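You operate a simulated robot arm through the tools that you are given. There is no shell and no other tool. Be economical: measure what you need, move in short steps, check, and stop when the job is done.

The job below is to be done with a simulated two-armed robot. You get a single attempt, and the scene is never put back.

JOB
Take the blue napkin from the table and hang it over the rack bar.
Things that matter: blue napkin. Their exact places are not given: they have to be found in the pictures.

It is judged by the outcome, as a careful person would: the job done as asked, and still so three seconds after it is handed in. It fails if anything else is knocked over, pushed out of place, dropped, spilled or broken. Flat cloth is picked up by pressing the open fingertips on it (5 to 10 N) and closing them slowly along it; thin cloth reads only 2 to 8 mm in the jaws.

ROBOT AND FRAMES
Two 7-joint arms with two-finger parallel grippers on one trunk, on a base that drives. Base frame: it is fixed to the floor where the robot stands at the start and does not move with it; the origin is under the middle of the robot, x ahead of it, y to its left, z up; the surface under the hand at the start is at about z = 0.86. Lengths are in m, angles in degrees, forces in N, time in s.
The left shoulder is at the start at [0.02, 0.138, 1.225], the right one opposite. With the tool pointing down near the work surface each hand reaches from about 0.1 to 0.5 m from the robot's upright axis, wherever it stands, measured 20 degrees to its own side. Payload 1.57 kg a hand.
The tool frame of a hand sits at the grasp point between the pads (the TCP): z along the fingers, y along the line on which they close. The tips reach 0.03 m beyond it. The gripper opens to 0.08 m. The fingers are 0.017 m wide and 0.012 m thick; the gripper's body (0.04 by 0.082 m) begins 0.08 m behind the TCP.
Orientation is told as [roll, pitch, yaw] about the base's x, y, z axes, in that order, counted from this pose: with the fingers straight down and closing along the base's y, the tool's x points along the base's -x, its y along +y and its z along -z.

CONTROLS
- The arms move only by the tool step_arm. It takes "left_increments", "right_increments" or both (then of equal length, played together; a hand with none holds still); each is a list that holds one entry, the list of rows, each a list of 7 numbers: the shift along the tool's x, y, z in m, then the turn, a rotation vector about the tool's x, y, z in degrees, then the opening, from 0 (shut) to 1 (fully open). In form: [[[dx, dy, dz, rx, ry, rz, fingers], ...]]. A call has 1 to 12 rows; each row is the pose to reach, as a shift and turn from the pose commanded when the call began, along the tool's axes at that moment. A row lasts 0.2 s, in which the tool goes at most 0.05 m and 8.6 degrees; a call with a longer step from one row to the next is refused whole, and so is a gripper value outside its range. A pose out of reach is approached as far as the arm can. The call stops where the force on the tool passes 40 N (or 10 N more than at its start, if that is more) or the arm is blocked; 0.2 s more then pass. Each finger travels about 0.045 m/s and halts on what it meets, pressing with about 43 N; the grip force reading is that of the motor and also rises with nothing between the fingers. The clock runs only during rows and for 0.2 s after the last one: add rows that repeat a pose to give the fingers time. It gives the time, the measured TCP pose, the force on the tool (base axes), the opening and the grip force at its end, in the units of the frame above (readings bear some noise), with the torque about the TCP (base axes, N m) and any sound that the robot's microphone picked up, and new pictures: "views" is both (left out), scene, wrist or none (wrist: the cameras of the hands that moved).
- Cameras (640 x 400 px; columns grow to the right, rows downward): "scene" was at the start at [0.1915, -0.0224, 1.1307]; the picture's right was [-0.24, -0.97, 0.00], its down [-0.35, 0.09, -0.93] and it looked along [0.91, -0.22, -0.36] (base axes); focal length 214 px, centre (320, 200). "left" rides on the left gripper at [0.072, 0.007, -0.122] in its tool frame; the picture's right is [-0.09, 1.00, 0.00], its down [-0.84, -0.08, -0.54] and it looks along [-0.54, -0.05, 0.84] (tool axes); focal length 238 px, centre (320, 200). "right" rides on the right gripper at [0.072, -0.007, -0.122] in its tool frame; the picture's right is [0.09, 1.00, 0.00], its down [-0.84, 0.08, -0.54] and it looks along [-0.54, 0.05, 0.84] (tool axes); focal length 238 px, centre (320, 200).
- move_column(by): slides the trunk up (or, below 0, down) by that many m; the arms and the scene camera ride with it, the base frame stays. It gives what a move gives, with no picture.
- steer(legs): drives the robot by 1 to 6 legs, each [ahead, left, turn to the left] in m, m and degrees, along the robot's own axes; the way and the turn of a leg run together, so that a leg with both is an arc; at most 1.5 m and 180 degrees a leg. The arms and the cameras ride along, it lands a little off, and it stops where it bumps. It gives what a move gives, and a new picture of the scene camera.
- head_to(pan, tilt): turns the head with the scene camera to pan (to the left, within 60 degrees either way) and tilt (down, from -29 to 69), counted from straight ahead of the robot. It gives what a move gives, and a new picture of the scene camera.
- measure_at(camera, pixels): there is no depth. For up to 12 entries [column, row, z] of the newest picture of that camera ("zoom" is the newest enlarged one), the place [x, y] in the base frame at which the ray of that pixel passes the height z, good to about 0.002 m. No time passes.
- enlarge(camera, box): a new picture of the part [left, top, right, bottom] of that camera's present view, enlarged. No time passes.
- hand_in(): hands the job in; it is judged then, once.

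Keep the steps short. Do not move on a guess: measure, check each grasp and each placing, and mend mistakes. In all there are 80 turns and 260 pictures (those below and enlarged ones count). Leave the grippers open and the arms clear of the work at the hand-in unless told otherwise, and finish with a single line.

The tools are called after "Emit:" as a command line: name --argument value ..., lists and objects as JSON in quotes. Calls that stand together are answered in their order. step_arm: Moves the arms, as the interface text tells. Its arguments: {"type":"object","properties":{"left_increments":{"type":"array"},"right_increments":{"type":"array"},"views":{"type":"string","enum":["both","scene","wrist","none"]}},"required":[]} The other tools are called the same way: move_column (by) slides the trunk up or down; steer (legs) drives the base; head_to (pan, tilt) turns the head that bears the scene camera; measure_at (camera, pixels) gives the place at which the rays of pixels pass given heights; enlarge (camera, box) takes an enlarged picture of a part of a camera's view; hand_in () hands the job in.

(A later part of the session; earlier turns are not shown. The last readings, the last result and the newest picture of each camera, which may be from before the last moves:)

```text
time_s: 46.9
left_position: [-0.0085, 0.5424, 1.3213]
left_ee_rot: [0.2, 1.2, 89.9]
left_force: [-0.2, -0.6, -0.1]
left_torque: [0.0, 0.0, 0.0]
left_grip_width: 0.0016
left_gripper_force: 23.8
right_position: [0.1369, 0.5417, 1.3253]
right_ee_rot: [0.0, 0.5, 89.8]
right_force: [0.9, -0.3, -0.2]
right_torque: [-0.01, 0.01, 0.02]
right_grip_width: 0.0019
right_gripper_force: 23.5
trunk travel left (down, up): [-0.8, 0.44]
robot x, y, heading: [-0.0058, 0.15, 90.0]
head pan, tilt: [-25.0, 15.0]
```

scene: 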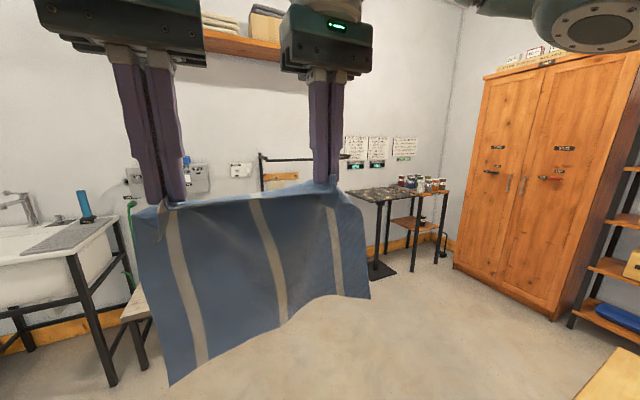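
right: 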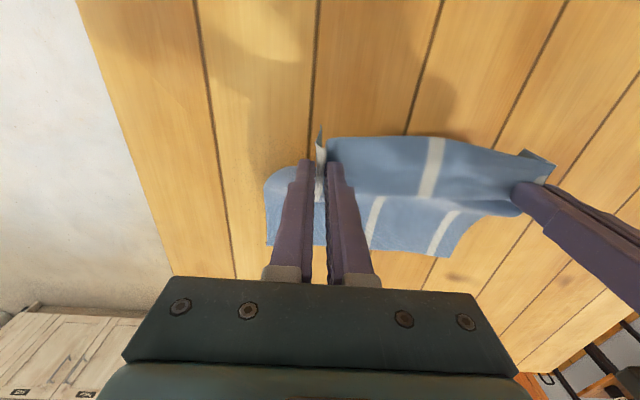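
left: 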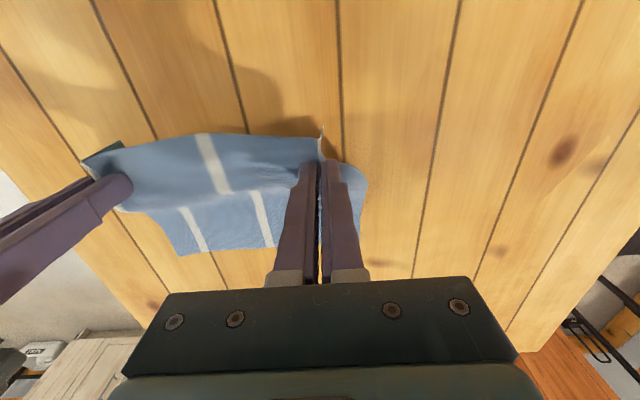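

The base moves freely. Drive to about (0.5, 0.6), then look at the rack.

Emit:
steer --legs '[[0.45, -0.5, 0]]'

Emit:
head_to --pan 0 --tilt 10

```text
time_s: 50.6
left_position: [0.4914, 0.9916, 1.3211]
left_ee_rot: [0.1, 1.1, 89.9]
left_force: [0.4, -0.6, 0.0]
left_torque: [0.0, -0.03, -0.02]
left_grip_width: 0.0018
left_gripper_force: 23.3
right_position: [0.6375, 0.9917, 1.3274]
right_ee_rot: [0.0, 0.4, 89.8]
right_force: [-0.1, 0.0, 0.3]
right_torque: [0.0, -0.02, 0.01]
right_grip_width: 0.0021
right_gripper_force: 23.6
trunk travel left (down, up): [-0.8, 0.44]
robot x, y, heading: [0.4934, 0.597, 89.8]
head pan, tilt: [-25.0, 15.0]
```

scene: 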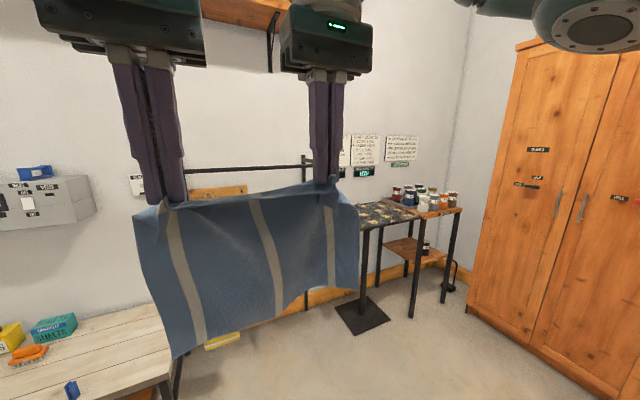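

```text
time_s: 51.5
left_position: [0.4917, 0.9914, 1.3209]
left_ee_rot: [0.2, 1.1, 89.8]
left_force: [0.4, -0.4, -0.3]
left_torque: [-0.02, 0.01, 0.02]
left_grip_width: 0.0019
left_gripper_force: 23.6
right_position: [0.6385, 0.9926, 1.3259]
right_ee_rot: [-0.1, 0.6, 89.8]
right_force: [0.1, -0.2, 0.4]
right_torque: [0.01, 0.04, -0.01]
right_grip_width: 0.002
right_gripper_force: 23.2
trunk travel left (down, up): [-0.8, 0.44]
robot x, y, heading: [0.4925, 0.5979, 90.3]
head pan, tilt: [0.0, 10.0]
```

scene: 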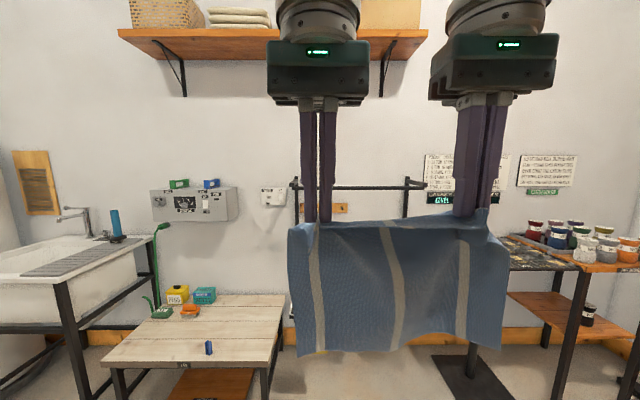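

I can see the bar from (293,187) to (425,187). I'll record rays for triangulation and then approach.

Emit:
measure_at --camera "scene" --pixels '[[296, 188, 1.2], [296, 188, 1.1], [380, 188, 1.2], [380, 188, 1.1], [423, 186, 1.2], [423, 186, 1.1], [427, 38, 1.9], [427, 38, 1.7]]'

Emit:
enlarge --camera "scene" --box '[270, 150, 450, 260]'

Emit:
steer --legs '[[0.4, 0, 0]]'

```text
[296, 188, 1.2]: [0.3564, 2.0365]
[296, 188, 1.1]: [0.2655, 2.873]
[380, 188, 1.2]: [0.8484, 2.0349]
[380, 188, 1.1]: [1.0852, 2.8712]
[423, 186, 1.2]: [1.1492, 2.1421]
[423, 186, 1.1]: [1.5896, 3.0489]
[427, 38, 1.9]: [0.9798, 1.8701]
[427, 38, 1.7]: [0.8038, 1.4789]
```

```text
3.56 times, centred on (360, 205) of scene
```

zoom: 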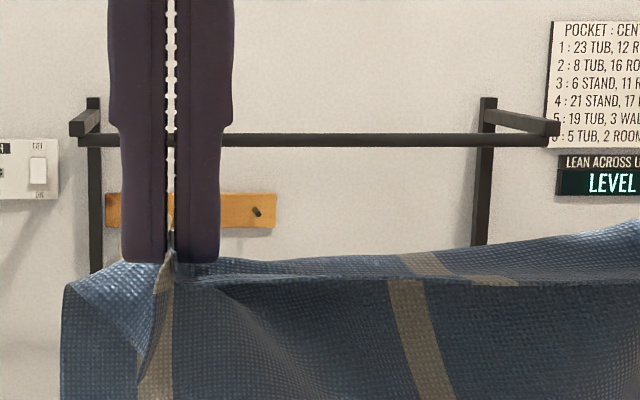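

```text
time_s: 54.0
left_position: [0.4852, 1.3876, 1.3204]
left_ee_rot: [0.2, 1.2, 90.6]
left_force: [-0.1, 0.0, -0.3]
left_torque: [0.03, -0.01, 0.03]
left_grip_width: 0.0017
left_gripper_force: 23.6
right_position: [0.6311, 1.3896, 1.3267]
right_ee_rot: [0.0, 0.6, 90.5]
right_force: [0.1, -0.1, -0.3]
right_torque: [0.01, -0.03, -0.03]
right_grip_width: 0.0022
right_gripper_force: 23.5
trunk travel left (down, up): [-0.8, 0.44]
robot x, y, heading: [0.4934, 0.9943, 90.7]
head pan, tilt: [0.0, 10.0]
```

scene: 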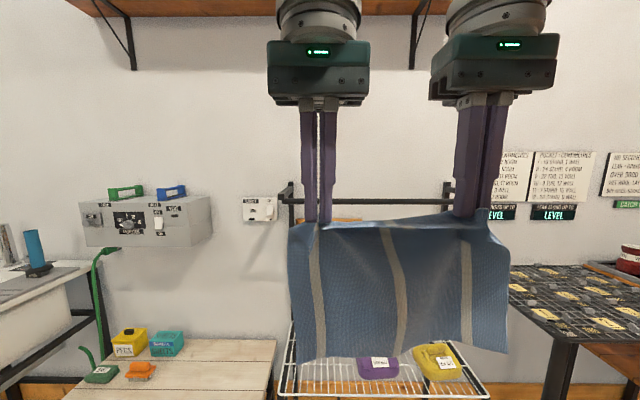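

The bar is clearly a hanging bar on stand-off brackets. Second set of rays now, with an enlarged view.

Emit:
enlarge --camera "scene" --box '[260, 150, 500, 290]'

Emit:
measure_at --camera "scene" --pixels '[[282, 201, 1.2], [282, 201, 1.1], [400, 201, 1.2], [400, 201, 1.1], [400, 201, 1.15], [282, 201, 1.15]]'

```text
2.67 times, centred on (380, 220) of scene
```

zoom: 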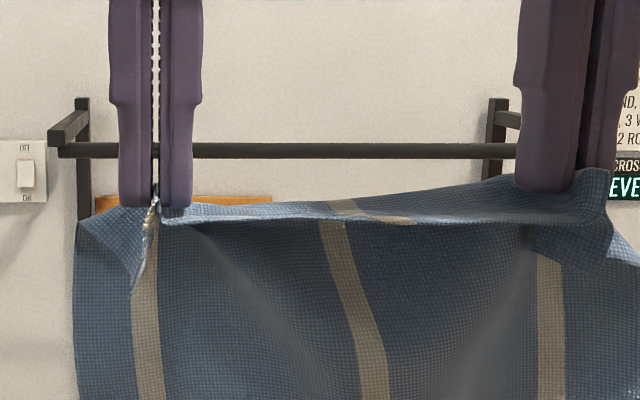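

```text
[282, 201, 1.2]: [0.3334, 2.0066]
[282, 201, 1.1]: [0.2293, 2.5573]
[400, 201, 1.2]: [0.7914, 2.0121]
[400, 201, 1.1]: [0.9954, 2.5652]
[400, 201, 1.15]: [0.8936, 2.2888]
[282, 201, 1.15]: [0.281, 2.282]
```

Emit:
measure_at --camera "zoom" --pixels '[[62, 151, 1.2], [62, 151, 1.1], [62, 151, 1.15], [350, 150, 1.2], [350, 150, 1.15], [350, 150, 1.18]]'

```text
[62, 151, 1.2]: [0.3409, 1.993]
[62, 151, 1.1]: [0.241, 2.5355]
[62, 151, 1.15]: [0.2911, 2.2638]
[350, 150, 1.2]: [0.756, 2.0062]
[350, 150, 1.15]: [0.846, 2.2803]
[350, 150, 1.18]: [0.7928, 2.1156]
```

Bar is at about y≈1.93, z≈1.21, x from 0.34 to 1.10. I'll measure the wire shelf below it, since I don't want the base to strike it, and look down.

Emit:
measure_at --camera "scene" --pixels '[[280, 394, 0.5], [490, 394, 0.5], [292, 352, 0.5], [277, 345, 0.5], [280, 394, 0.6], [490, 394, 0.6]]'

Emit:
head_to --pan -8 --tilt 50

```text
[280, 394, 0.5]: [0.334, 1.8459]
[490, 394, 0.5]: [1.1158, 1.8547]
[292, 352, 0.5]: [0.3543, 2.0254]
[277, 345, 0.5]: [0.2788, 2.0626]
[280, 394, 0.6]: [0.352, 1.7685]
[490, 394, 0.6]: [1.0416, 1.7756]
```

```text
time_s: 55.0
left_position: [0.4848, 1.3883, 1.3199]
left_ee_rot: [0.2, 1.1, 90.7]
left_force: [0.9, 0.4, 0.8]
left_torque: [0.01, 0.0, 0.02]
left_grip_width: 0.0018
left_gripper_force: 23.1
right_position: [0.6308, 1.3897, 1.3264]
right_ee_rot: [0.0, 0.6, 90.5]
right_force: [0.1, -0.7, 0.3]
right_torque: [0.01, 0.03, 0.03]
right_grip_width: 0.0021
right_gripper_force: 24.3
trunk travel left (down, up): [-0.8, 0.44]
robot x, y, heading: [0.4956, 0.996, 90.9]
head pan, tilt: [-8.0, 50.0]
```

scene: 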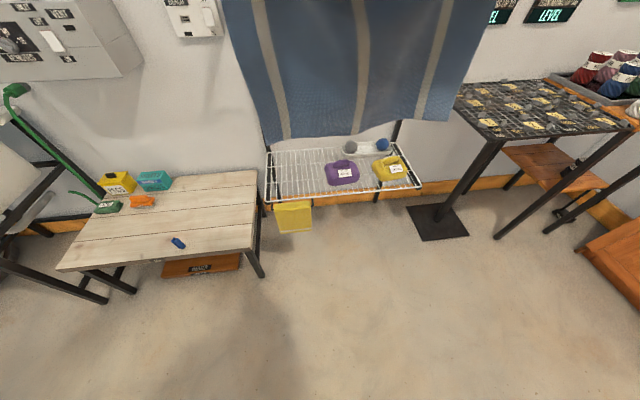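

I'll measure the neighbours' clearances (bench at left, pedestal table at right).

Emit:
measure_at --camera "scene" --pixels '[[258, 171, 0.45], [264, 275, 0.0], [422, 241, 0.0], [408, 207, 0.0], [487, 138, 0.85], [456, 95, 0.85], [268, 198, 0.55], [421, 186, 0.55], [421, 186, 0.6]]'

Emit:
move_column --by 0.1

Emit:
step_arm --left_increments '[[[0, 0.023, 0, 0, 0, 0, 0], [0, 0.046, 0, 0, 0, 0, 0], [0, 0.069, 0, 0, 0, 0, 0], [0, 0.069, 0, 0, 0, 0, 0]]]' --right_increments '[[[0, 0.023, 0, 0, 0, 0, 0], [0, 0.046, 0, 0, 0, 0, 0], [0, 0.069, 0, 0, 0, 0, 0], [0, 0.069, 0, 0, 0, 0, 0]]]' --views "none"

Emit:
head_to --pan 0 --tilt 25

```text
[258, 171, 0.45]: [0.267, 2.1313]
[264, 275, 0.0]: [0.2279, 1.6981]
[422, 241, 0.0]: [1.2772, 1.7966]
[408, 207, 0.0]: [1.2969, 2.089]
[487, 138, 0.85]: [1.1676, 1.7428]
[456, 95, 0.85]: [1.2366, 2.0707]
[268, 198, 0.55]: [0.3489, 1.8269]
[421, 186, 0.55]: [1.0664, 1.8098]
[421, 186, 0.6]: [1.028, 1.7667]
```

```text
time_s: 56.4
left_position: [0.4853, 1.3879, 1.4216]
left_ee_rot: [0.1, 1.2, 90.5]
left_force: [0.0, 0.0, -0.4]
left_torque: [-0.01, -0.01, 0.0]
left_grip_width: 0.0019
left_gripper_force: 23.7
right_position: [0.6316, 1.3896, 1.4264]
right_ee_rot: [0.0, 0.5, 90.5]
right_force: [-0.4, -0.2, 0.1]
right_torque: [0.0, 0.02, -0.02]
right_grip_width: 0.0019
right_gripper_force: 23.3
trunk travel left (down, up): [-0.9, 0.34]
robot x, y, heading: [0.4921, 0.9968, 90.5]
head pan, tilt: [-8.0, 50.0]
```

```text
time_s: 57.4
left_position: [0.4174, 1.3855, 1.4231]
left_ee_rot: [0.1, 1.0, 90.6]
left_force: [0.1, 0.2, -0.9]
left_torque: [0.02, -0.03, -0.01]
left_grip_width: 0.0017
left_gripper_force: 23.0
right_position: [0.5623, 1.3898, 1.424]
right_ee_rot: [0.0, 0.6, 90.6]
right_force: [-0.3, -0.6, 0.2]
right_torque: [-0.04, 0.02, -0.02]
right_grip_width: 0.002
right_gripper_force: 23.5
trunk travel left (down, up): [-0.9, 0.34]
robot x, y, heading: [0.4952, 0.9948, 90.8]
head pan, tilt: [-8.0, 50.0]
```

```text
time_s: 58.2
left_position: [0.4178, 1.3864, 1.4218]
left_ee_rot: [0.2, 1.0, 90.6]
left_force: [-0.6, 0.4, -1.2]
left_torque: [0.03, -0.04, 0.02]
left_grip_width: 0.0019
left_gripper_force: 23.3
right_position: [0.5617, 1.3903, 1.4236]
right_ee_rot: [0.0, 0.6, 90.5]
right_force: [-0.2, 0.6, -0.6]
right_torque: [-0.01, 0.02, 0.02]
right_grip_width: 0.0021
right_gripper_force: 23.8
trunk travel left (down, up): [-0.9, 0.34]
robot x, y, heading: [0.4953, 0.9949, 90.7]
head pan, tilt: [0.0, 25.0]
```

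scene: 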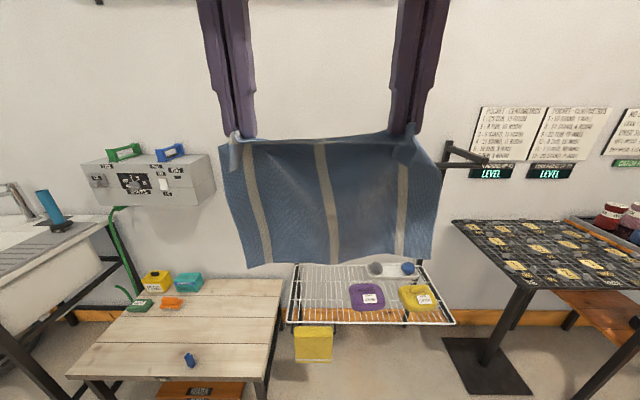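

Aligning laterally with the bar's centre (x≈0.71) and approaching to y≈1.3, raising the trunk a bit more.

Emit:
steer --legs '[[0.3, -0.22, -0.7]]'

Emit:
move_column --by 0.08

Emit:
head_to --pan 0 --tilt 35

```text
time_s: 60.6
left_position: [0.6351, 1.685, 1.4223]
left_ee_rot: [0.2, 1.0, 89.9]
left_force: [0.8, -0.4, 0.6]
left_torque: [0.03, -0.01, 0.02]
left_grip_width: 0.0016
left_gripper_force: 24.0
right_position: [0.7815, 1.6886, 1.4245]
right_ee_rot: [-0.1, 0.6, 89.7]
right_force: [-1.5, 0.7, -0.3]
right_torque: [0.02, 0.03, -0.03]
right_grip_width: 0.0022
right_gripper_force: 23.5
trunk travel left (down, up): [-0.9, 0.34]
robot x, y, heading: [0.7106, 1.293, 90.0]
head pan, tilt: [0.0, 25.0]
```

scene: 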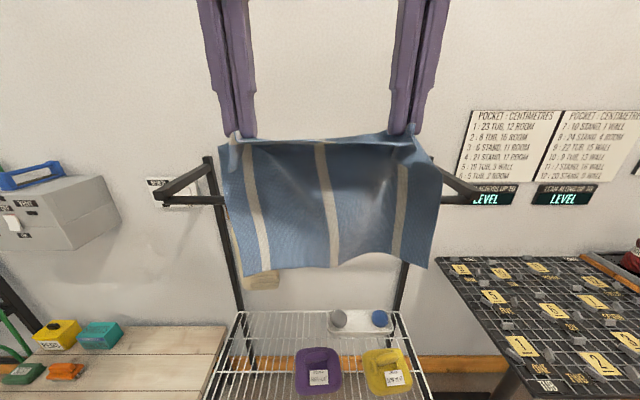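

```text
time_s: 61.8
left_position: [0.6364, 1.6856, 1.5028]
left_ee_rot: [0.2, 1.1, 89.8]
left_force: [1.3, 0.3, 0.5]
left_torque: [-0.05, -0.02, 0.05]
left_grip_width: 0.0017
left_gripper_force: 23.0
right_position: [0.7805, 1.6893, 1.5034]
right_ee_rot: [0.0, 0.4, 89.8]
right_force: [0.4, 0.5, -0.2]
right_torque: [-0.01, 0.05, 0.01]
right_grip_width: 0.0021
right_gripper_force: 24.0
trunk travel left (down, up): [-0.98, 0.26]
robot x, y, heading: [0.7088, 1.2955, 89.8]
head pan, tilt: [0.0, 25.0]
```

```text
time_s: 62.5
left_position: [0.6373, 1.6848, 1.502]
left_ee_rot: [0.2, 1.1, 89.8]
left_force: [0.4, -1.0, 0.9]
left_torque: [-0.04, -0.04, 0.02]
left_grip_width: 0.0015
left_gripper_force: 24.0
right_position: [0.7816, 1.6881, 1.5049]
right_ee_rot: [0.1, 0.6, 89.7]
right_force: [-0.8, -0.4, -0.6]
right_torque: [0.0, -0.01, -0.01]
right_grip_width: 0.002
right_gripper_force: 23.8
trunk travel left (down, up): [-0.98, 0.26]
robot x, y, heading: [0.7072, 1.2936, 89.6]
head pan, tilt: [0.0, 35.0]
```

scene: 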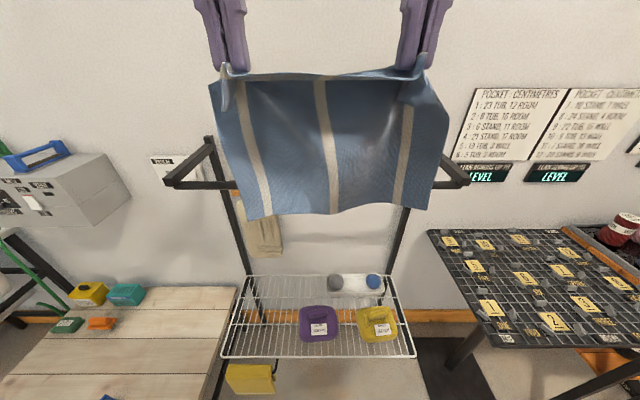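

The bar is visible at both ends, (175,184) and (460,184). I'll measure at several heights.

Emit:
enlarge --camera "scene" --box '[150, 120, 310, 220]'

Emit:
measure_at --camera "scene" --pixels '[[190, 184, 1.15], [190, 184, 1.2], [190, 184, 1.25], [445, 184, 1.15], [445, 184, 1.2], [445, 184, 1.25], [335, 213, 1.29]]'

```text
4.00 times, centred on (230, 170) of scene
```

zoom: 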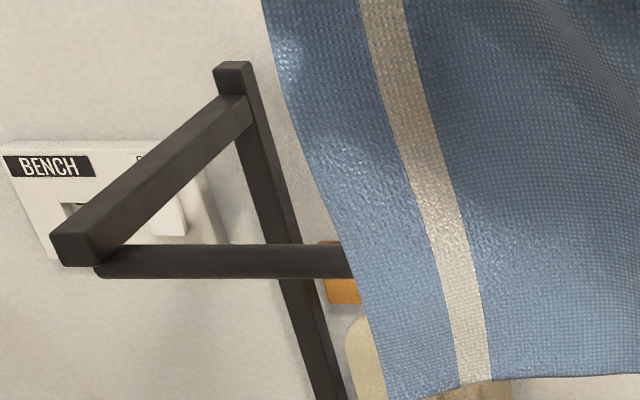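

```text
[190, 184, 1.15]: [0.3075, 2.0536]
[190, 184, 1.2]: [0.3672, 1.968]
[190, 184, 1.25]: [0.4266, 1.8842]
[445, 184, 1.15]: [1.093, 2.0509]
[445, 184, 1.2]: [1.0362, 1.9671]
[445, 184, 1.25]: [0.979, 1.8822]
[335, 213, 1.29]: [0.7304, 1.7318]
```

Three views agree: bar at y≈1.946, z≈1.21. The cloth bottom is ~1.29, above the bar. I'll drive ahead 0.15 first and check the clearance.

Emit:
steer --legs '[[0.15, 0, 0.3]]'

```text
time_s: 63.9
left_position: [0.6329, 1.8325, 1.5024]
left_ee_rot: [0.2, 1.2, 90.2]
left_force: [0.9, 0.4, 0.0]
left_torque: [0.0, 0.0, 0.0]
left_grip_width: 0.0017
left_gripper_force: 23.7
right_position: [0.7798, 1.8367, 1.5028]
right_ee_rot: [0.0, 0.6, 90.1]
right_force: [-0.4, 0.1, -0.2]
right_torque: [0.0, 0.03, -0.01]
right_grip_width: 0.0021
right_gripper_force: 23.5
trunk travel left (down, up): [-0.98, 0.26]
robot x, y, heading: [0.7016, 1.4437, 90.2]
head pan, tilt: [0.0, 35.0]
```

scene: 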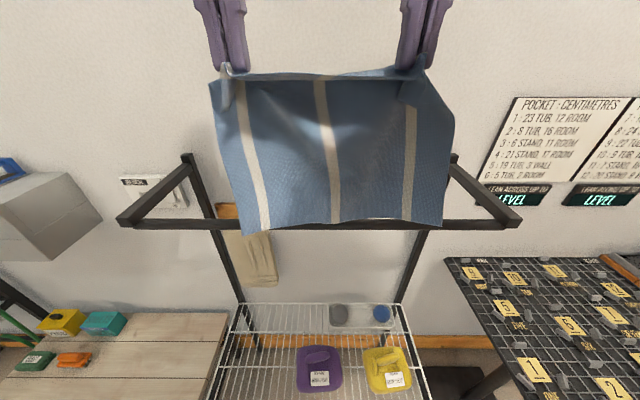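

Emit:
measure_at --camera "scene" --pixels '[[200, 224, 1.21], [480, 224, 1.21], [187, 157, 1.24], [250, 230, 1.29]]'

Emit:
head_to --pan 0 --tilt 45

Emit:
steer --legs '[[0.09, 0, 0]]'

```text
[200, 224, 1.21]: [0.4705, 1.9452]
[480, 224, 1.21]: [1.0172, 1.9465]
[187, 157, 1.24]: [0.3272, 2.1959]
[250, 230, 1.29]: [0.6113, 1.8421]
```

```text
time_s: 64.6
left_position: [0.6334, 1.8329, 1.5023]
left_ee_rot: [0.1, 1.1, 90.2]
left_force: [0.5, -0.4, -1.0]
left_torque: [-0.01, -0.01, 0.04]
left_grip_width: 0.0016
left_gripper_force: 23.4
right_position: [0.779, 1.8367, 1.5038]
right_ee_rot: [0.0, 0.5, 90.1]
right_force: [-1.2, 0.3, 0.0]
right_torque: [-0.01, 0.0, 0.03]
right_grip_width: 0.002
right_gripper_force: 23.8
trunk travel left (down, up): [-0.98, 0.26]
robot x, y, heading: [0.7077, 1.439, 90.0]
head pan, tilt: [0.0, 45.0]
```

scene: 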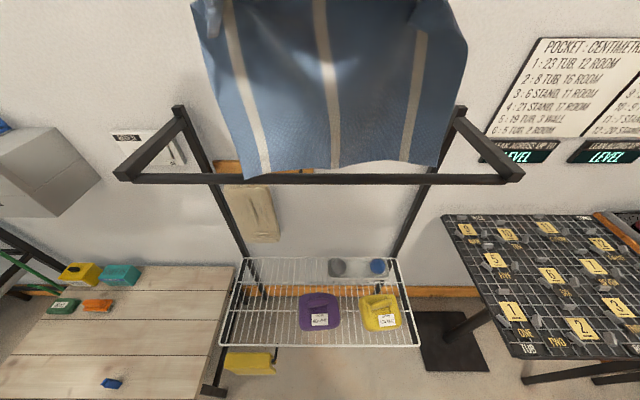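

```text
time_s: 65.7
left_position: [0.6339, 1.9232, 1.5033]
left_ee_rot: [0.2, 1.2, 90.1]
left_force: [0.7, 0.1, 0.5]
left_torque: [0.02, -0.05, 0.02]
left_grip_width: 0.0018
left_gripper_force: 23.1
right_position: [0.7782, 1.9261, 1.5046]
right_ee_rot: [0.0, 0.6, 90.0]
right_force: [0.1, 0.2, 0.2]
right_torque: [0.02, 0.03, 0.03]
right_grip_width: 0.0018
right_gripper_force: 23.0
trunk travel left (down, up): [-0.98, 0.26]
robot x, y, heading: [0.7073, 1.5341, 90.2]
head pan, tilt: [0.0, 45.0]
```

scene: 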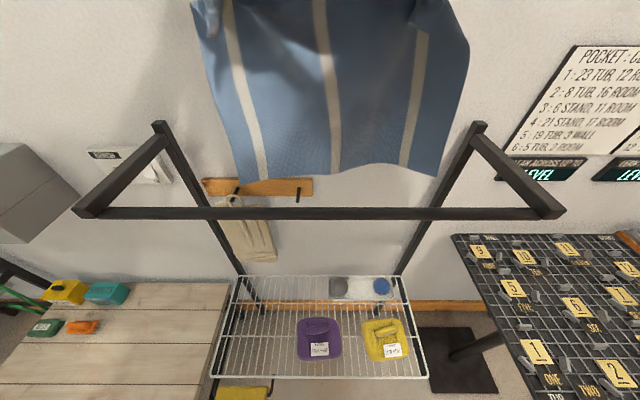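

Verified: bar y=1.946, the cloth is 0.02 short of it and above it. Move the hands 0.085 ahead, past the bar.

Emit:
step_arm --left_increments '[[[-0.02, 0, 0, 0, 0, 0, 0], [-0.04, 0, 0, 0, 0, 0, 0], [-0.06, 0, 0, 0, 0, 0, 0], [-0.085, 0, 0, 0, 0, 0, 0], [-0.085, 0, 0, 0, 0, 0, 0]]]' --right_increments '[[[-0.02, 0, 0, 0, 0, 0, 0], [-0.04, 0, 0, 0, 0, 0, 0], [-0.06, 0, 0, 0, 0, 0, 0], [-0.085, 0, 0, 0, 0, 0, 0], [-0.085, 0, 0, 0, 0, 0, 0]]]' --views "scene"

```text
time_s: 67.1
left_position: [0.6291, 1.9664, 1.449]
left_ee_rot: [-0.1, 7.5, 89.9]
left_force: [7.0, -0.1, -0.5]
left_torque: [-0.05, -0.25, 0.06]
left_grip_width: 0.0021
left_gripper_force: 23.8
left hand out of reach, approached as far as the arm can: row 3, 4, 5
right_position: [0.7823, 1.9701, 1.45]
right_ee_rot: [0.3, 7.0, 90.4]
right_force: [-6.8, -1.0, -0.2]
right_torque: [-0.03, 0.21, -0.02]
right_grip_width: 0.0022
right_gripper_force: 23.7
right hand out of reach, approached as far as the arm can: row 3, 4, 5
trunk travel left (down, up): [-0.98, 0.26]
robot x, y, heading: [0.7025, 1.5286, 90.3]
head pan, tilt: [0.0, 45.0]
stopped in row 5 (left hand): the arm was blocked; the commanded pose is now the measured one
```

scene: 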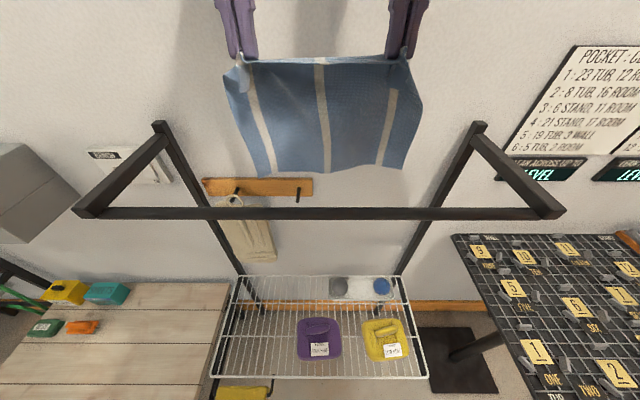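

The arms hit their reach limit at this height and stretched the cloth (7 N). I'll ease the hands together, level them and draw back a little.

Emit:
step_arm --left_increments '[[[0.012, -0.004, 0.0015, 0, -2, 0, 0], [0.025, -0.006, 0.003, 0, -4, 0, 0], [0.037, -0.006, 0.005, 0, -6, 0, 0], [0.05, -0.006, 0.0065, 0, -7, 0, 0], [0.05, -0.006, 0.0065, 0, -7, 0, 0]]]' --right_increments '[[[0.012, 0.003, 0.0015, 0, -2, 0, 0], [0.025, 0.005, 0.003, 0, -4, 0, 0], [0.037, 0.005, 0.005, 0, -6, 0, 0], [0.05, 0.005, 0.0065, 0, -7, 0, 0], [0.05, 0.005, 0.0065, 0, -7, 0, 0]]]' --views "none"

Emit:
head_to --pan 0 --tilt -10

```text
time_s: 68.3
left_position: [0.6329, 1.9165, 1.4506]
left_ee_rot: [0.1, 0.4, 90.1]
left_force: [-0.5, -0.7, -0.5]
left_torque: [0.01, -0.02, 0.02]
left_grip_width: 0.0018
left_gripper_force: 23.2
left hand out of reach, approached as far as the arm can: row 1
right_position: [0.7775, 1.9191, 1.4503]
right_ee_rot: [0.1, -0.1, 90.1]
right_force: [0.4, -0.6, -0.1]
right_torque: [-0.02, -0.01, 0.0]
right_grip_width: 0.002
right_gripper_force: 23.9
trunk travel left (down, up): [-0.98, 0.26]
robot x, y, heading: [0.7035, 1.532, 89.9]
head pan, tilt: [0.0, 45.0]
```

```text
time_s: 69.5
left_position: [0.6325, 1.9163, 1.4507]
left_ee_rot: [0.0, 0.4, 90.1]
left_force: [-0.3, 0.5, -0.9]
left_torque: [-0.01, -0.01, 0.0]
left_grip_width: 0.0018
left_gripper_force: 23.5
right_position: [0.7778, 1.9202, 1.45]
right_ee_rot: [0.3, -0.1, 90.3]
right_force: [-0.1, -0.3, 0.4]
right_torque: [-0.04, 0.0, -0.01]
right_grip_width: 0.0018
right_gripper_force: 23.6
trunk travel left (down, up): [-0.98, 0.26]
robot x, y, heading: [0.7015, 1.5289, 89.9]
head pan, tilt: [0.0, -10.0]
```

scene: 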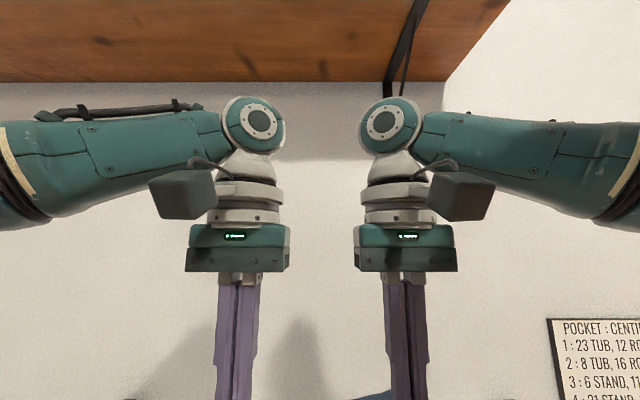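

The wrists are below the wall shelf. I'll measure the shelf's height via its wall junction (row 82) and front edge.

Emit:
measure_at --camera "scene" --pixels '[[150, 82, 1.8], [150, 82, 1.85], [150, 82, 1.9], [150, 82, 2.0], [445, 80, 1.9], [510, 2, 1.9], [350, 102, 1.75]]'

Emit:
move_column --by 0.08

Emit:
step_arm --left_increments '[[[0, 0, 0.03, 0, 0, 0, 0], [0, 0, 0.06, 0, 0, 0, 0], [0, 0, 0.08, 0, 0, 0, 0], [0, 0, 0.08, 0, 0, 0, 0]]]' --right_increments '[[[0, 0, 0.03, 0, 0, 0, 0], [0, 0, 0.06, 0, 0, 0, 0], [0, 0, 0.08, 0, 0, 0, 0], [0, 0, 0.08, 0, 0, 0, 0]]]' --views "none"

```text
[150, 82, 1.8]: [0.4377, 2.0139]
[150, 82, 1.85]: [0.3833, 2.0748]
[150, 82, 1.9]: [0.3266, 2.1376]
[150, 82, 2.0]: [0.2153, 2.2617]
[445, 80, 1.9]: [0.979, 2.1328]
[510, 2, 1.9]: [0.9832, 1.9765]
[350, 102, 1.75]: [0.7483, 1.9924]
```

```text
time_s: 70.7
left_position: [0.633, 1.9161, 1.5311]
left_ee_rot: [0.1, 0.4, 90.1]
left_force: [-1.1, -1.3, -0.7]
left_torque: [0.03, 0.0, 0.04]
left_grip_width: 0.0017
left_gripper_force: 23.2
right_position: [0.7779, 1.9203, 1.5303]
right_ee_rot: [0.2, -0.2, 90.2]
right_force: [-0.3, -0.4, 1.2]
right_torque: [0.0, 0.05, 0.02]
right_grip_width: 0.0018
right_gripper_force: 23.0
trunk travel left (down, up): [-1.06, 0.18]
robot x, y, heading: [0.7055, 1.5313, 90.3]
head pan, tilt: [0.0, -10.0]
```

```text
time_s: 71.7
left_position: [0.6324, 1.9146, 1.4521]
left_ee_rot: [0.0, 0.3, 90.2]
left_force: [1.0, -0.3, -0.3]
left_torque: [-0.05, 0.03, 0.02]
left_grip_width: 0.0016
left_gripper_force: 23.3
right_position: [0.7764, 1.9209, 1.4491]
right_ee_rot: [0.1, -0.2, 90.3]
right_force: [0.2, -0.3, -0.7]
right_torque: [0.03, 0.03, -0.01]
right_grip_width: 0.0018
right_gripper_force: 23.9
trunk travel left (down, up): [-1.06, 0.18]
robot x, y, heading: [0.7022, 1.5303, 90.3]
head pan, tilt: [0.0, -10.0]
```

The shelf is at z≈2.0, so there's ample room. Trunk up 0.1 more, hands down 0.05 relative, then advance.

Emit:
move_column --by 0.1

Emit:
head_to --pan 0 --tilt 48

Emit:
step_arm --left_increments '[[[0, 0, 0.025, 0, 0, 0, 0], [0, 0, 0.05, 0, 0, 0, 0], [-0.03, 0, 0.05, 0, 0, 0, 0], [-0.05, 0, 0.05, 0, 0, 0, 0], [-0.05, 0, 0.05, 0, 0, 0, 0]]]' --right_increments '[[[0, 0, 0.025, 0, 0, 0, 0], [0, 0, 0.05, 0, 0, 0, 0], [-0.03, 0, 0.05, 0, 0, 0, 0], [-0.05, 0, 0.05, 0, 0, 0, 0], [-0.05, 0, 0.05, 0, 0, 0, 0]]]' --views "scene"

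```text
time_s: 73.0
left_position: [0.6307, 1.9148, 1.5525]
left_ee_rot: [0.0, 0.3, 90.0]
left_force: [0.4, 0.7, -0.5]
left_torque: [-0.01, 0.02, 0.02]
left_grip_width: 0.0018
left_gripper_force: 23.0
right_position: [0.7763, 1.9198, 1.5505]
right_ee_rot: [0.1, -0.2, 90.2]
right_force: [-0.9, -0.6, -0.1]
right_torque: [0.02, 0.03, 0.02]
right_grip_width: 0.0022
right_gripper_force: 23.6
trunk travel left (down, up): [-1.16, 0.08]
robot x, y, heading: [0.7071, 1.5295, 90.2]
head pan, tilt: [0.0, -10.0]
```

```text
time_s: 74.3
left_position: [0.6319, 1.9152, 1.5516]
left_ee_rot: [0.1, 0.4, 90.1]
left_force: [0.6, 1.2, -0.4]
left_torque: [0.03, -0.05, 0.01]
left_grip_width: 0.0015
left_gripper_force: 23.5
right_position: [0.7765, 1.9207, 1.5491]
right_ee_rot: [0.1, -0.1, 90.3]
right_force: [-0.8, 0.4, 0.0]
right_torque: [0.05, 0.01, 0.04]
right_grip_width: 0.002
right_gripper_force: 23.4
trunk travel left (down, up): [-1.16, 0.08]
robot x, y, heading: [0.7039, 1.5323, 90.1]
head pan, tilt: [0.0, 48.0]
```

scene: 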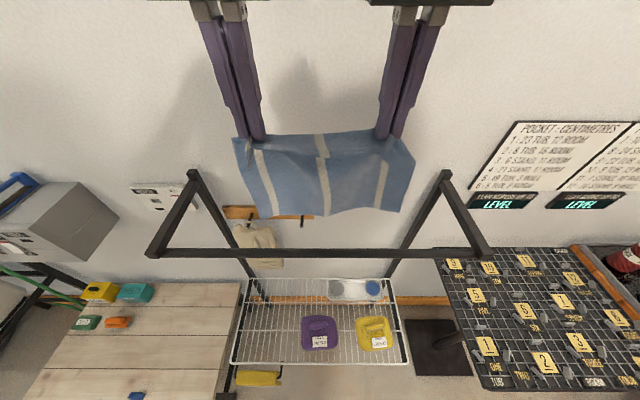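

```text
time_s: 75.5
left_position: [0.6314, 1.9652, 1.5015]
left_ee_rot: [-0.1, 0.3, 90.1]
left_force: [0.3, 0.1, 0.9]
left_torque: [-0.01, 0.01, 0.03]
left_grip_width: 0.0017
left_gripper_force: 22.7
right_position: [0.7766, 1.9717, 1.4989]
right_ee_rot: [0.1, -0.2, 90.2]
right_force: [0.3, 0.4, 0.1]
right_torque: [0.02, 0.0, 0.02]
right_grip_width: 0.002
right_gripper_force: 23.5
trunk travel left (down, up): [-1.16, 0.08]
robot x, y, heading: [0.7048, 1.5327, 90.2]
head pan, tilt: [0.0, 48.0]
```

scene: 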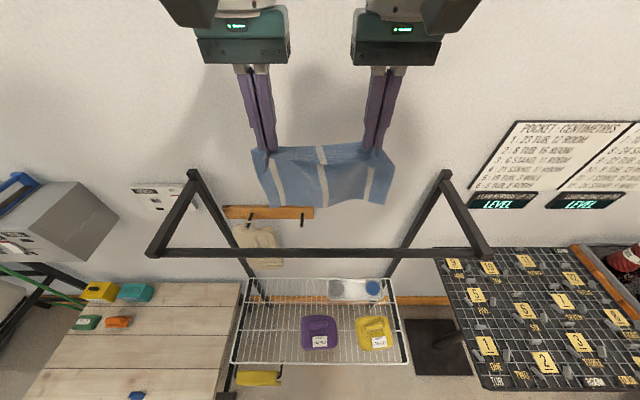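

Good reach now. I'll advance 0.035 more and lower 0.1 behind the bar.

Emit:
step_arm --left_increments '[[[-0.02, 0, 0, 0, 0, 0, 0], [-0.037, 0, 0, 0, 0, 0, 0], [-0.037, 0, 0.03, 0, 0, 0, 0], [-0.037, 0, 0.06, 0, 0, 0, 0], [-0.037, 0, 0.1, 0, 0, 0, 0], [-0.037, 0, 0.1, 0, 0, 0, 0]]]' --right_increments '[[[-0.018, 0, 0, 0, 0, 0, 0], [-0.032, 0, 0, 0, 0, 0, 0], [-0.032, 0, 0.03, 0, 0, 0, 0], [-0.032, 0, 0.06, 0, 0, 0, 0], [-0.032, 0, 0.1, 0, 0, 0, 0], [-0.032, 0, 0.1, 0, 0, 0, 0]]]' --views "scene"

```text
time_s: 76.9
left_position: [0.6229, 1.9683, 1.4146]
left_ee_rot: [-0.2, 0.2, 90.1]
left_force: [15.6, 1.2, 1.2]
left_torque: [0.0, -0.48, 0.07]
left_grip_width: 0.0015
left_gripper_force: 22.6
left hand out of reach, approached as far as the arm can: row 2, 3, 4, 5, 6
right_position: [0.7797, 1.9708, 1.4161]
right_ee_rot: [0.3, -0.1, 90.3]
right_force: [-16.4, -1.1, -0.1]
right_torque: [-0.04, 0.52, 0.0]
right_grip_width: 0.0019
right_gripper_force: 23.8
right hand out of reach, approached as far as the arm can: row 2, 3, 4, 5, 6
trunk travel left (down, up): [-1.16, 0.08]
robot x, y, heading: [0.7023, 1.5316, 90.4]
head pan, tilt: [0.0, 48.0]
```

scene: 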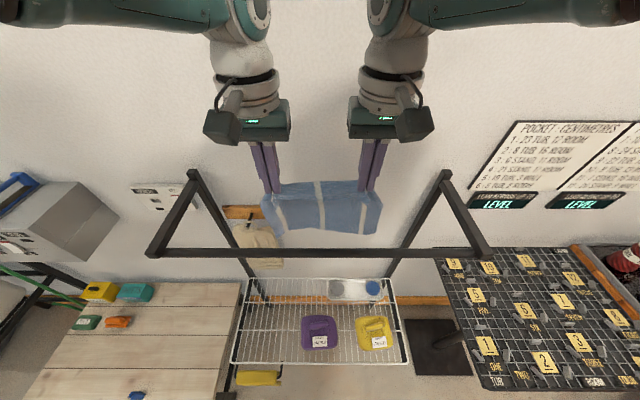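

Reach limit again (0.437 ahead) and tension 16 N from the spreading. I'll bring the hands together to relax the cloth.

Emit:
step_arm --left_increments '[[[0.002, -0.004, 0, 0, 0, 0, 0], [0.005, -0.007, 0, 0, 0, 0, 0], [0.005, -0.007, 0, 0, 0, 0, 0]]]' --right_increments '[[[0.002, 0.004, 0, 0, 0, 0, 0], [0.005, 0.007, 0, 0, 0, 0, 0], [0.005, 0.007, 0, 0, 0, 0, 0]]]' --views "none"

Emit:
steer --legs '[[0.045, 0, 0]]'

```text
time_s: 77.7
left_position: [0.6279, 1.9612, 1.4132]
left_ee_rot: [0.3, 0.4, 90.0]
left_force: [0.9, 0.2, 0.2]
left_torque: [-0.01, -0.04, 0.02]
left_grip_width: 0.0017
left_gripper_force: 23.8
right_position: [0.7761, 1.9661, 1.4173]
right_ee_rot: [-0.1, -0.1, 90.0]
right_force: [-0.6, -0.1, 1.3]
right_torque: [-0.03, 0.04, -0.04]
right_grip_width: 0.0021
right_gripper_force: 23.7
trunk travel left (down, up): [-1.16, 0.08]
robot x, y, heading: [0.7027, 1.5301, 90.4]
head pan, tilt: [0.0, 48.0]
```

```text
time_s: 78.6
left_position: [0.6278, 2.0067, 1.4141]
left_ee_rot: [0.0, 0.5, 90.0]
left_force: [1.1, 0.6, 0.0]
left_torque: [0.02, -0.03, 0.02]
left_grip_width: 0.0016
left_gripper_force: 22.8
right_position: [0.7739, 2.0117, 1.4177]
right_ee_rot: [0.2, 0.0, 90.1]
right_force: [-0.8, -0.2, 0.5]
right_torque: [0.0, -0.01, 0.0]
right_grip_width: 0.0018
right_gripper_force: 23.7
trunk travel left (down, up): [-1.16, 0.08]
robot x, y, heading: [0.7061, 1.5802, 90.2]
head pan, tilt: [0.0, 48.0]
```

scene: 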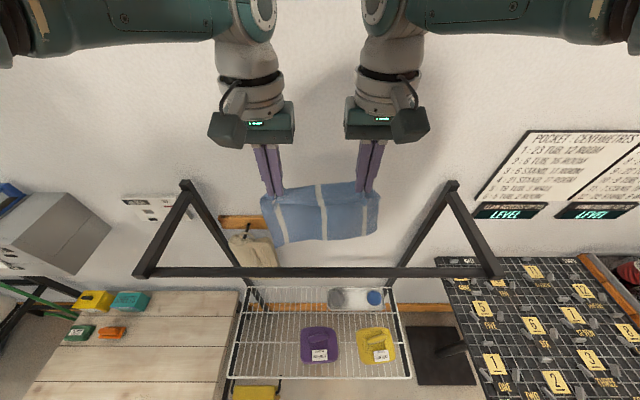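

Hands are 0.06 m behind the bar. Lower with the trunk by 0.11 so the cloth falls behind the bar.

Emit:
move_column --by -0.11

Emit:
head_to --pan 0 --tilt 42

```text
time_s: 80.0
left_position: [0.6302, 2.0064, 1.3034]
left_ee_rot: [0.1, 0.5, 90.0]
left_force: [0.4, 0.1, -0.1]
left_torque: [0.03, -0.01, 0.04]
left_grip_width: 0.0019
left_gripper_force: 23.1
right_position: [0.7752, 2.0115, 1.3075]
right_ee_rot: [0.1, -0.1, 90.2]
right_force: [-0.3, -0.4, -0.3]
right_torque: [-0.02, 0.04, 0.03]
right_grip_width: 0.0017
right_gripper_force: 23.5
trunk travel left (down, up): [-1.05, 0.19]
robot x, y, heading: [0.7064, 1.5748, 90.1]
head pan, tilt: [0.0, 48.0]
```

```text
time_s: 80.7
left_position: [0.6295, 2.0072, 1.304]
left_ee_rot: [-0.1, 0.4, 90.0]
left_force: [-0.1, 0.1, -0.6]
left_torque: [0.02, 0.01, 0.01]
left_grip_width: 0.0017
left_gripper_force: 23.6
right_position: [0.7752, 2.0108, 1.3078]
right_ee_rot: [0.0, -0.1, 90.1]
right_force: [0.1, 0.6, 0.7]
right_torque: [0.0, 0.01, -0.02]
right_grip_width: 0.002
right_gripper_force: 23.6
trunk travel left (down, up): [-1.05, 0.19]
robot x, y, heading: [0.7064, 1.5789, 90.1]
head pan, tilt: [0.0, 42.0]
```

scene: 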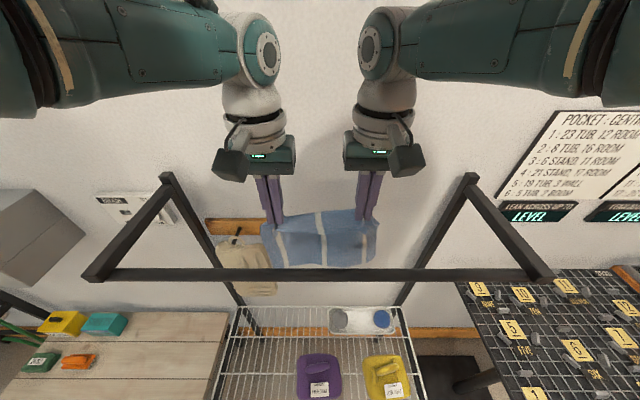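

Emit:
enlarge --camera "left" --box '[0, 0, 640, 400]'

Emit:
enlarge --camera "scene" --box '[220, 160, 420, 300]'

```text
1.00 times, centred on (320, 200) of left (not enlarged: the box is as wide or as high as the picture)
```

zoom: 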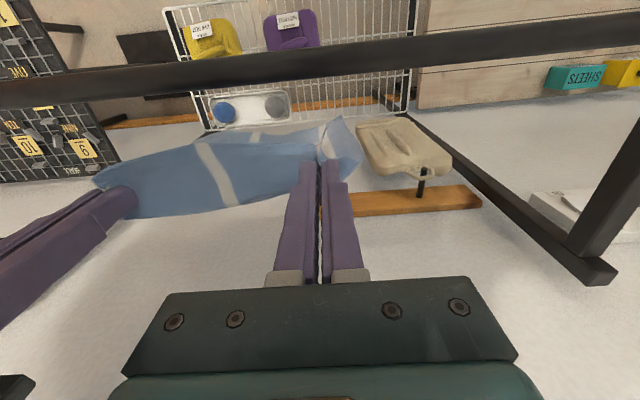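

```text
2.86 times, centred on (320, 230) of scene
```

zoom: 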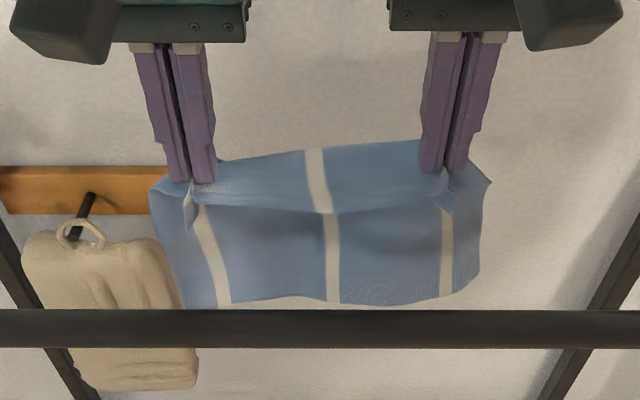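

The cloth hangs behind the bar with the hands above it. I'll draw the hands back over the bar slowly by 0.14.

Emit:
step_arm --left_increments '[[[0.018, 0, 0, 0, 0, 0, 0], [0.036, 0, 0, 0, 0, 0, 0], [0.054, 0, 0, 0, 0, 0, 0], [0.072, 0, 0, 0, 0, 0, 0], [0.09, 0, 0, 0, 0, 0, 0], [0.108, 0, 0, 0, 0, 0, 0], [0.126, 0, 0, 0, 0, 0, 0], [0.14, 0, 0, 0, 0, 0, 0]]]' --right_increments '[[[0.018, 0, 0, 0, 0, 0, 0], [0.036, 0, 0, 0, 0, 0, 0], [0.054, 0, 0, 0, 0, 0, 0], [0.072, 0, 0, 0, 0, 0, 0], [0.09, 0, 0, 0, 0, 0, 0], [0.108, 0, 0, 0, 0, 0, 0], [0.126, 0, 0, 0, 0, 0, 0], [0.144, 0, 0, 0, 0, 0, 0]]]'

```text
time_s: 82.5
left_position: [0.6284, 1.868, 1.3062]
left_ee_rot: [0.0, 0.4, 90.1]
left_force: [0.7, -0.1, 0.3]
left_torque: [0.0, -0.03, -0.01]
left_grip_width: 0.0018
left_gripper_force: 23.6
right_position: [0.7772, 1.8672, 1.3067]
right_ee_rot: [0.1, 0.0, 90.0]
right_force: [-0.5, -0.1, -0.4]
right_torque: [-0.02, 0.04, -0.01]
right_grip_width: 0.002
right_gripper_force: 23.7
trunk travel left (down, up): [-1.05, 0.19]
robot x, y, heading: [0.7087, 1.5775, 90.3]
head pan, tilt: [0.0, 42.0]
```

scene: 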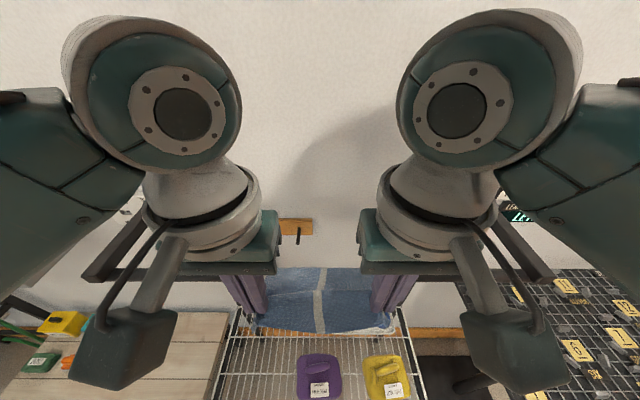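
right: 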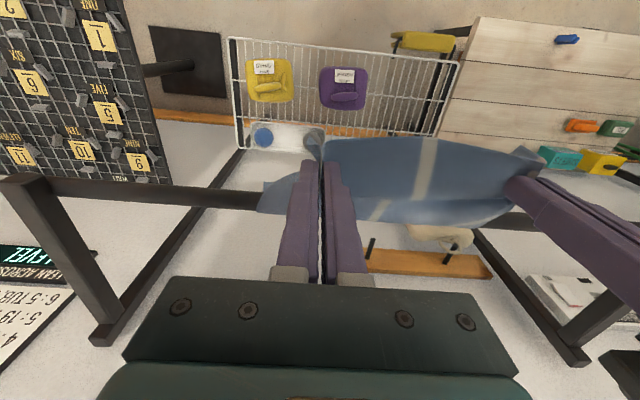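
left: 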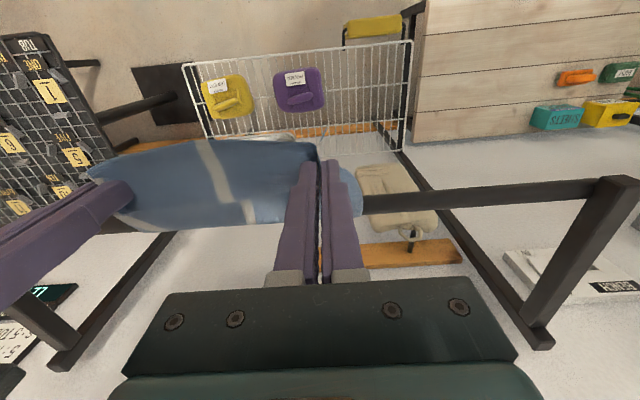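

The cloth lies over the bar. I'll lower both hands on the near side with the trunk, by 0.14.

Emit:
move_column --by -0.14

Emit:
head_to --pan 0 --tilt 30

Emit:
enlarge --camera "left" --box '[0, 0, 640, 400]'

Emit:
enlarge --camera "right" --box '[0, 0, 640, 400]'

```text
time_s: 84.1
left_position: [0.6273, 1.8663, 1.1653]
left_ee_rot: [0.0, 0.4, 90.0]
left_force: [0.5, 0.7, -0.4]
left_torque: [-0.01, -0.01, 0.01]
left_grip_width: 0.0018
left_gripper_force: 23.5
right_position: [0.7772, 1.8673, 1.1676]
right_ee_rot: [0.1, -0.1, 90.1]
right_force: [-0.6, -0.6, 0.5]
right_torque: [-0.01, 0.04, -0.01]
right_grip_width: 0.0022
right_gripper_force: 23.7
trunk travel left (down, up): [-0.91, 0.33]
robot x, y, heading: [0.7022, 1.5766, 90.2]
head pan, tilt: [0.0, 42.0]
```

```text
time_s: 84.9
left_position: [0.628, 1.8665, 1.1643]
left_ee_rot: [0.1, 0.4, 90.0]
left_force: [0.4, -0.4, -0.4]
left_torque: [0.01, -0.05, 0.03]
left_grip_width: 0.0018
left_gripper_force: 23.6
right_position: [0.7776, 1.8674, 1.1675]
right_ee_rot: [0.2, -0.1, 90.1]
right_force: [-0.4, -0.3, -1.0]
right_torque: [0.01, 0.02, 0.01]
right_grip_width: 0.0017
right_gripper_force: 23.9
trunk travel left (down, up): [-0.91, 0.33]
robot x, y, heading: [0.7024, 1.5754, 90.1]
head pan, tilt: [0.0, 30.0]
```

scene: 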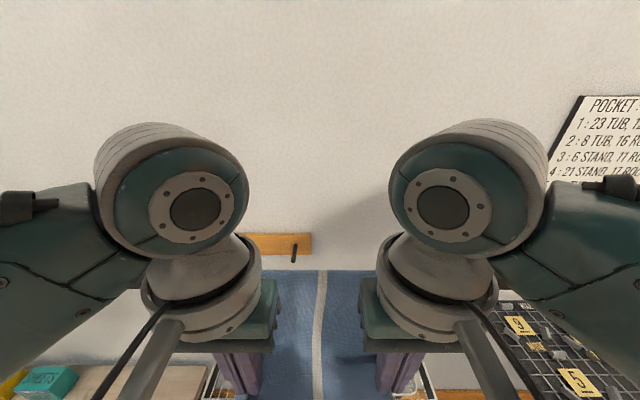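

```text
1.00 times, centred on (320, 200) of left (not enlarged: the box is as wide or as high as the picture)
```

zoom: 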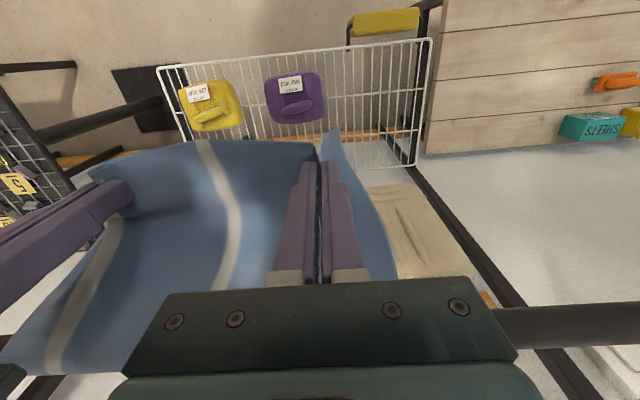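

```text
1.00 times, centred on (320, 200) of right (not enlarged: the box is as wide or as high as the picture)
```

zoom: 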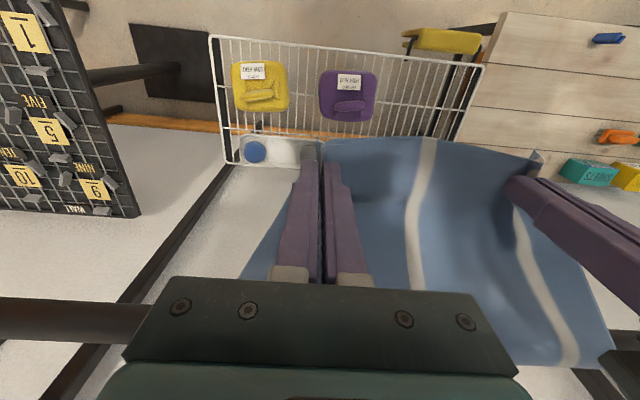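

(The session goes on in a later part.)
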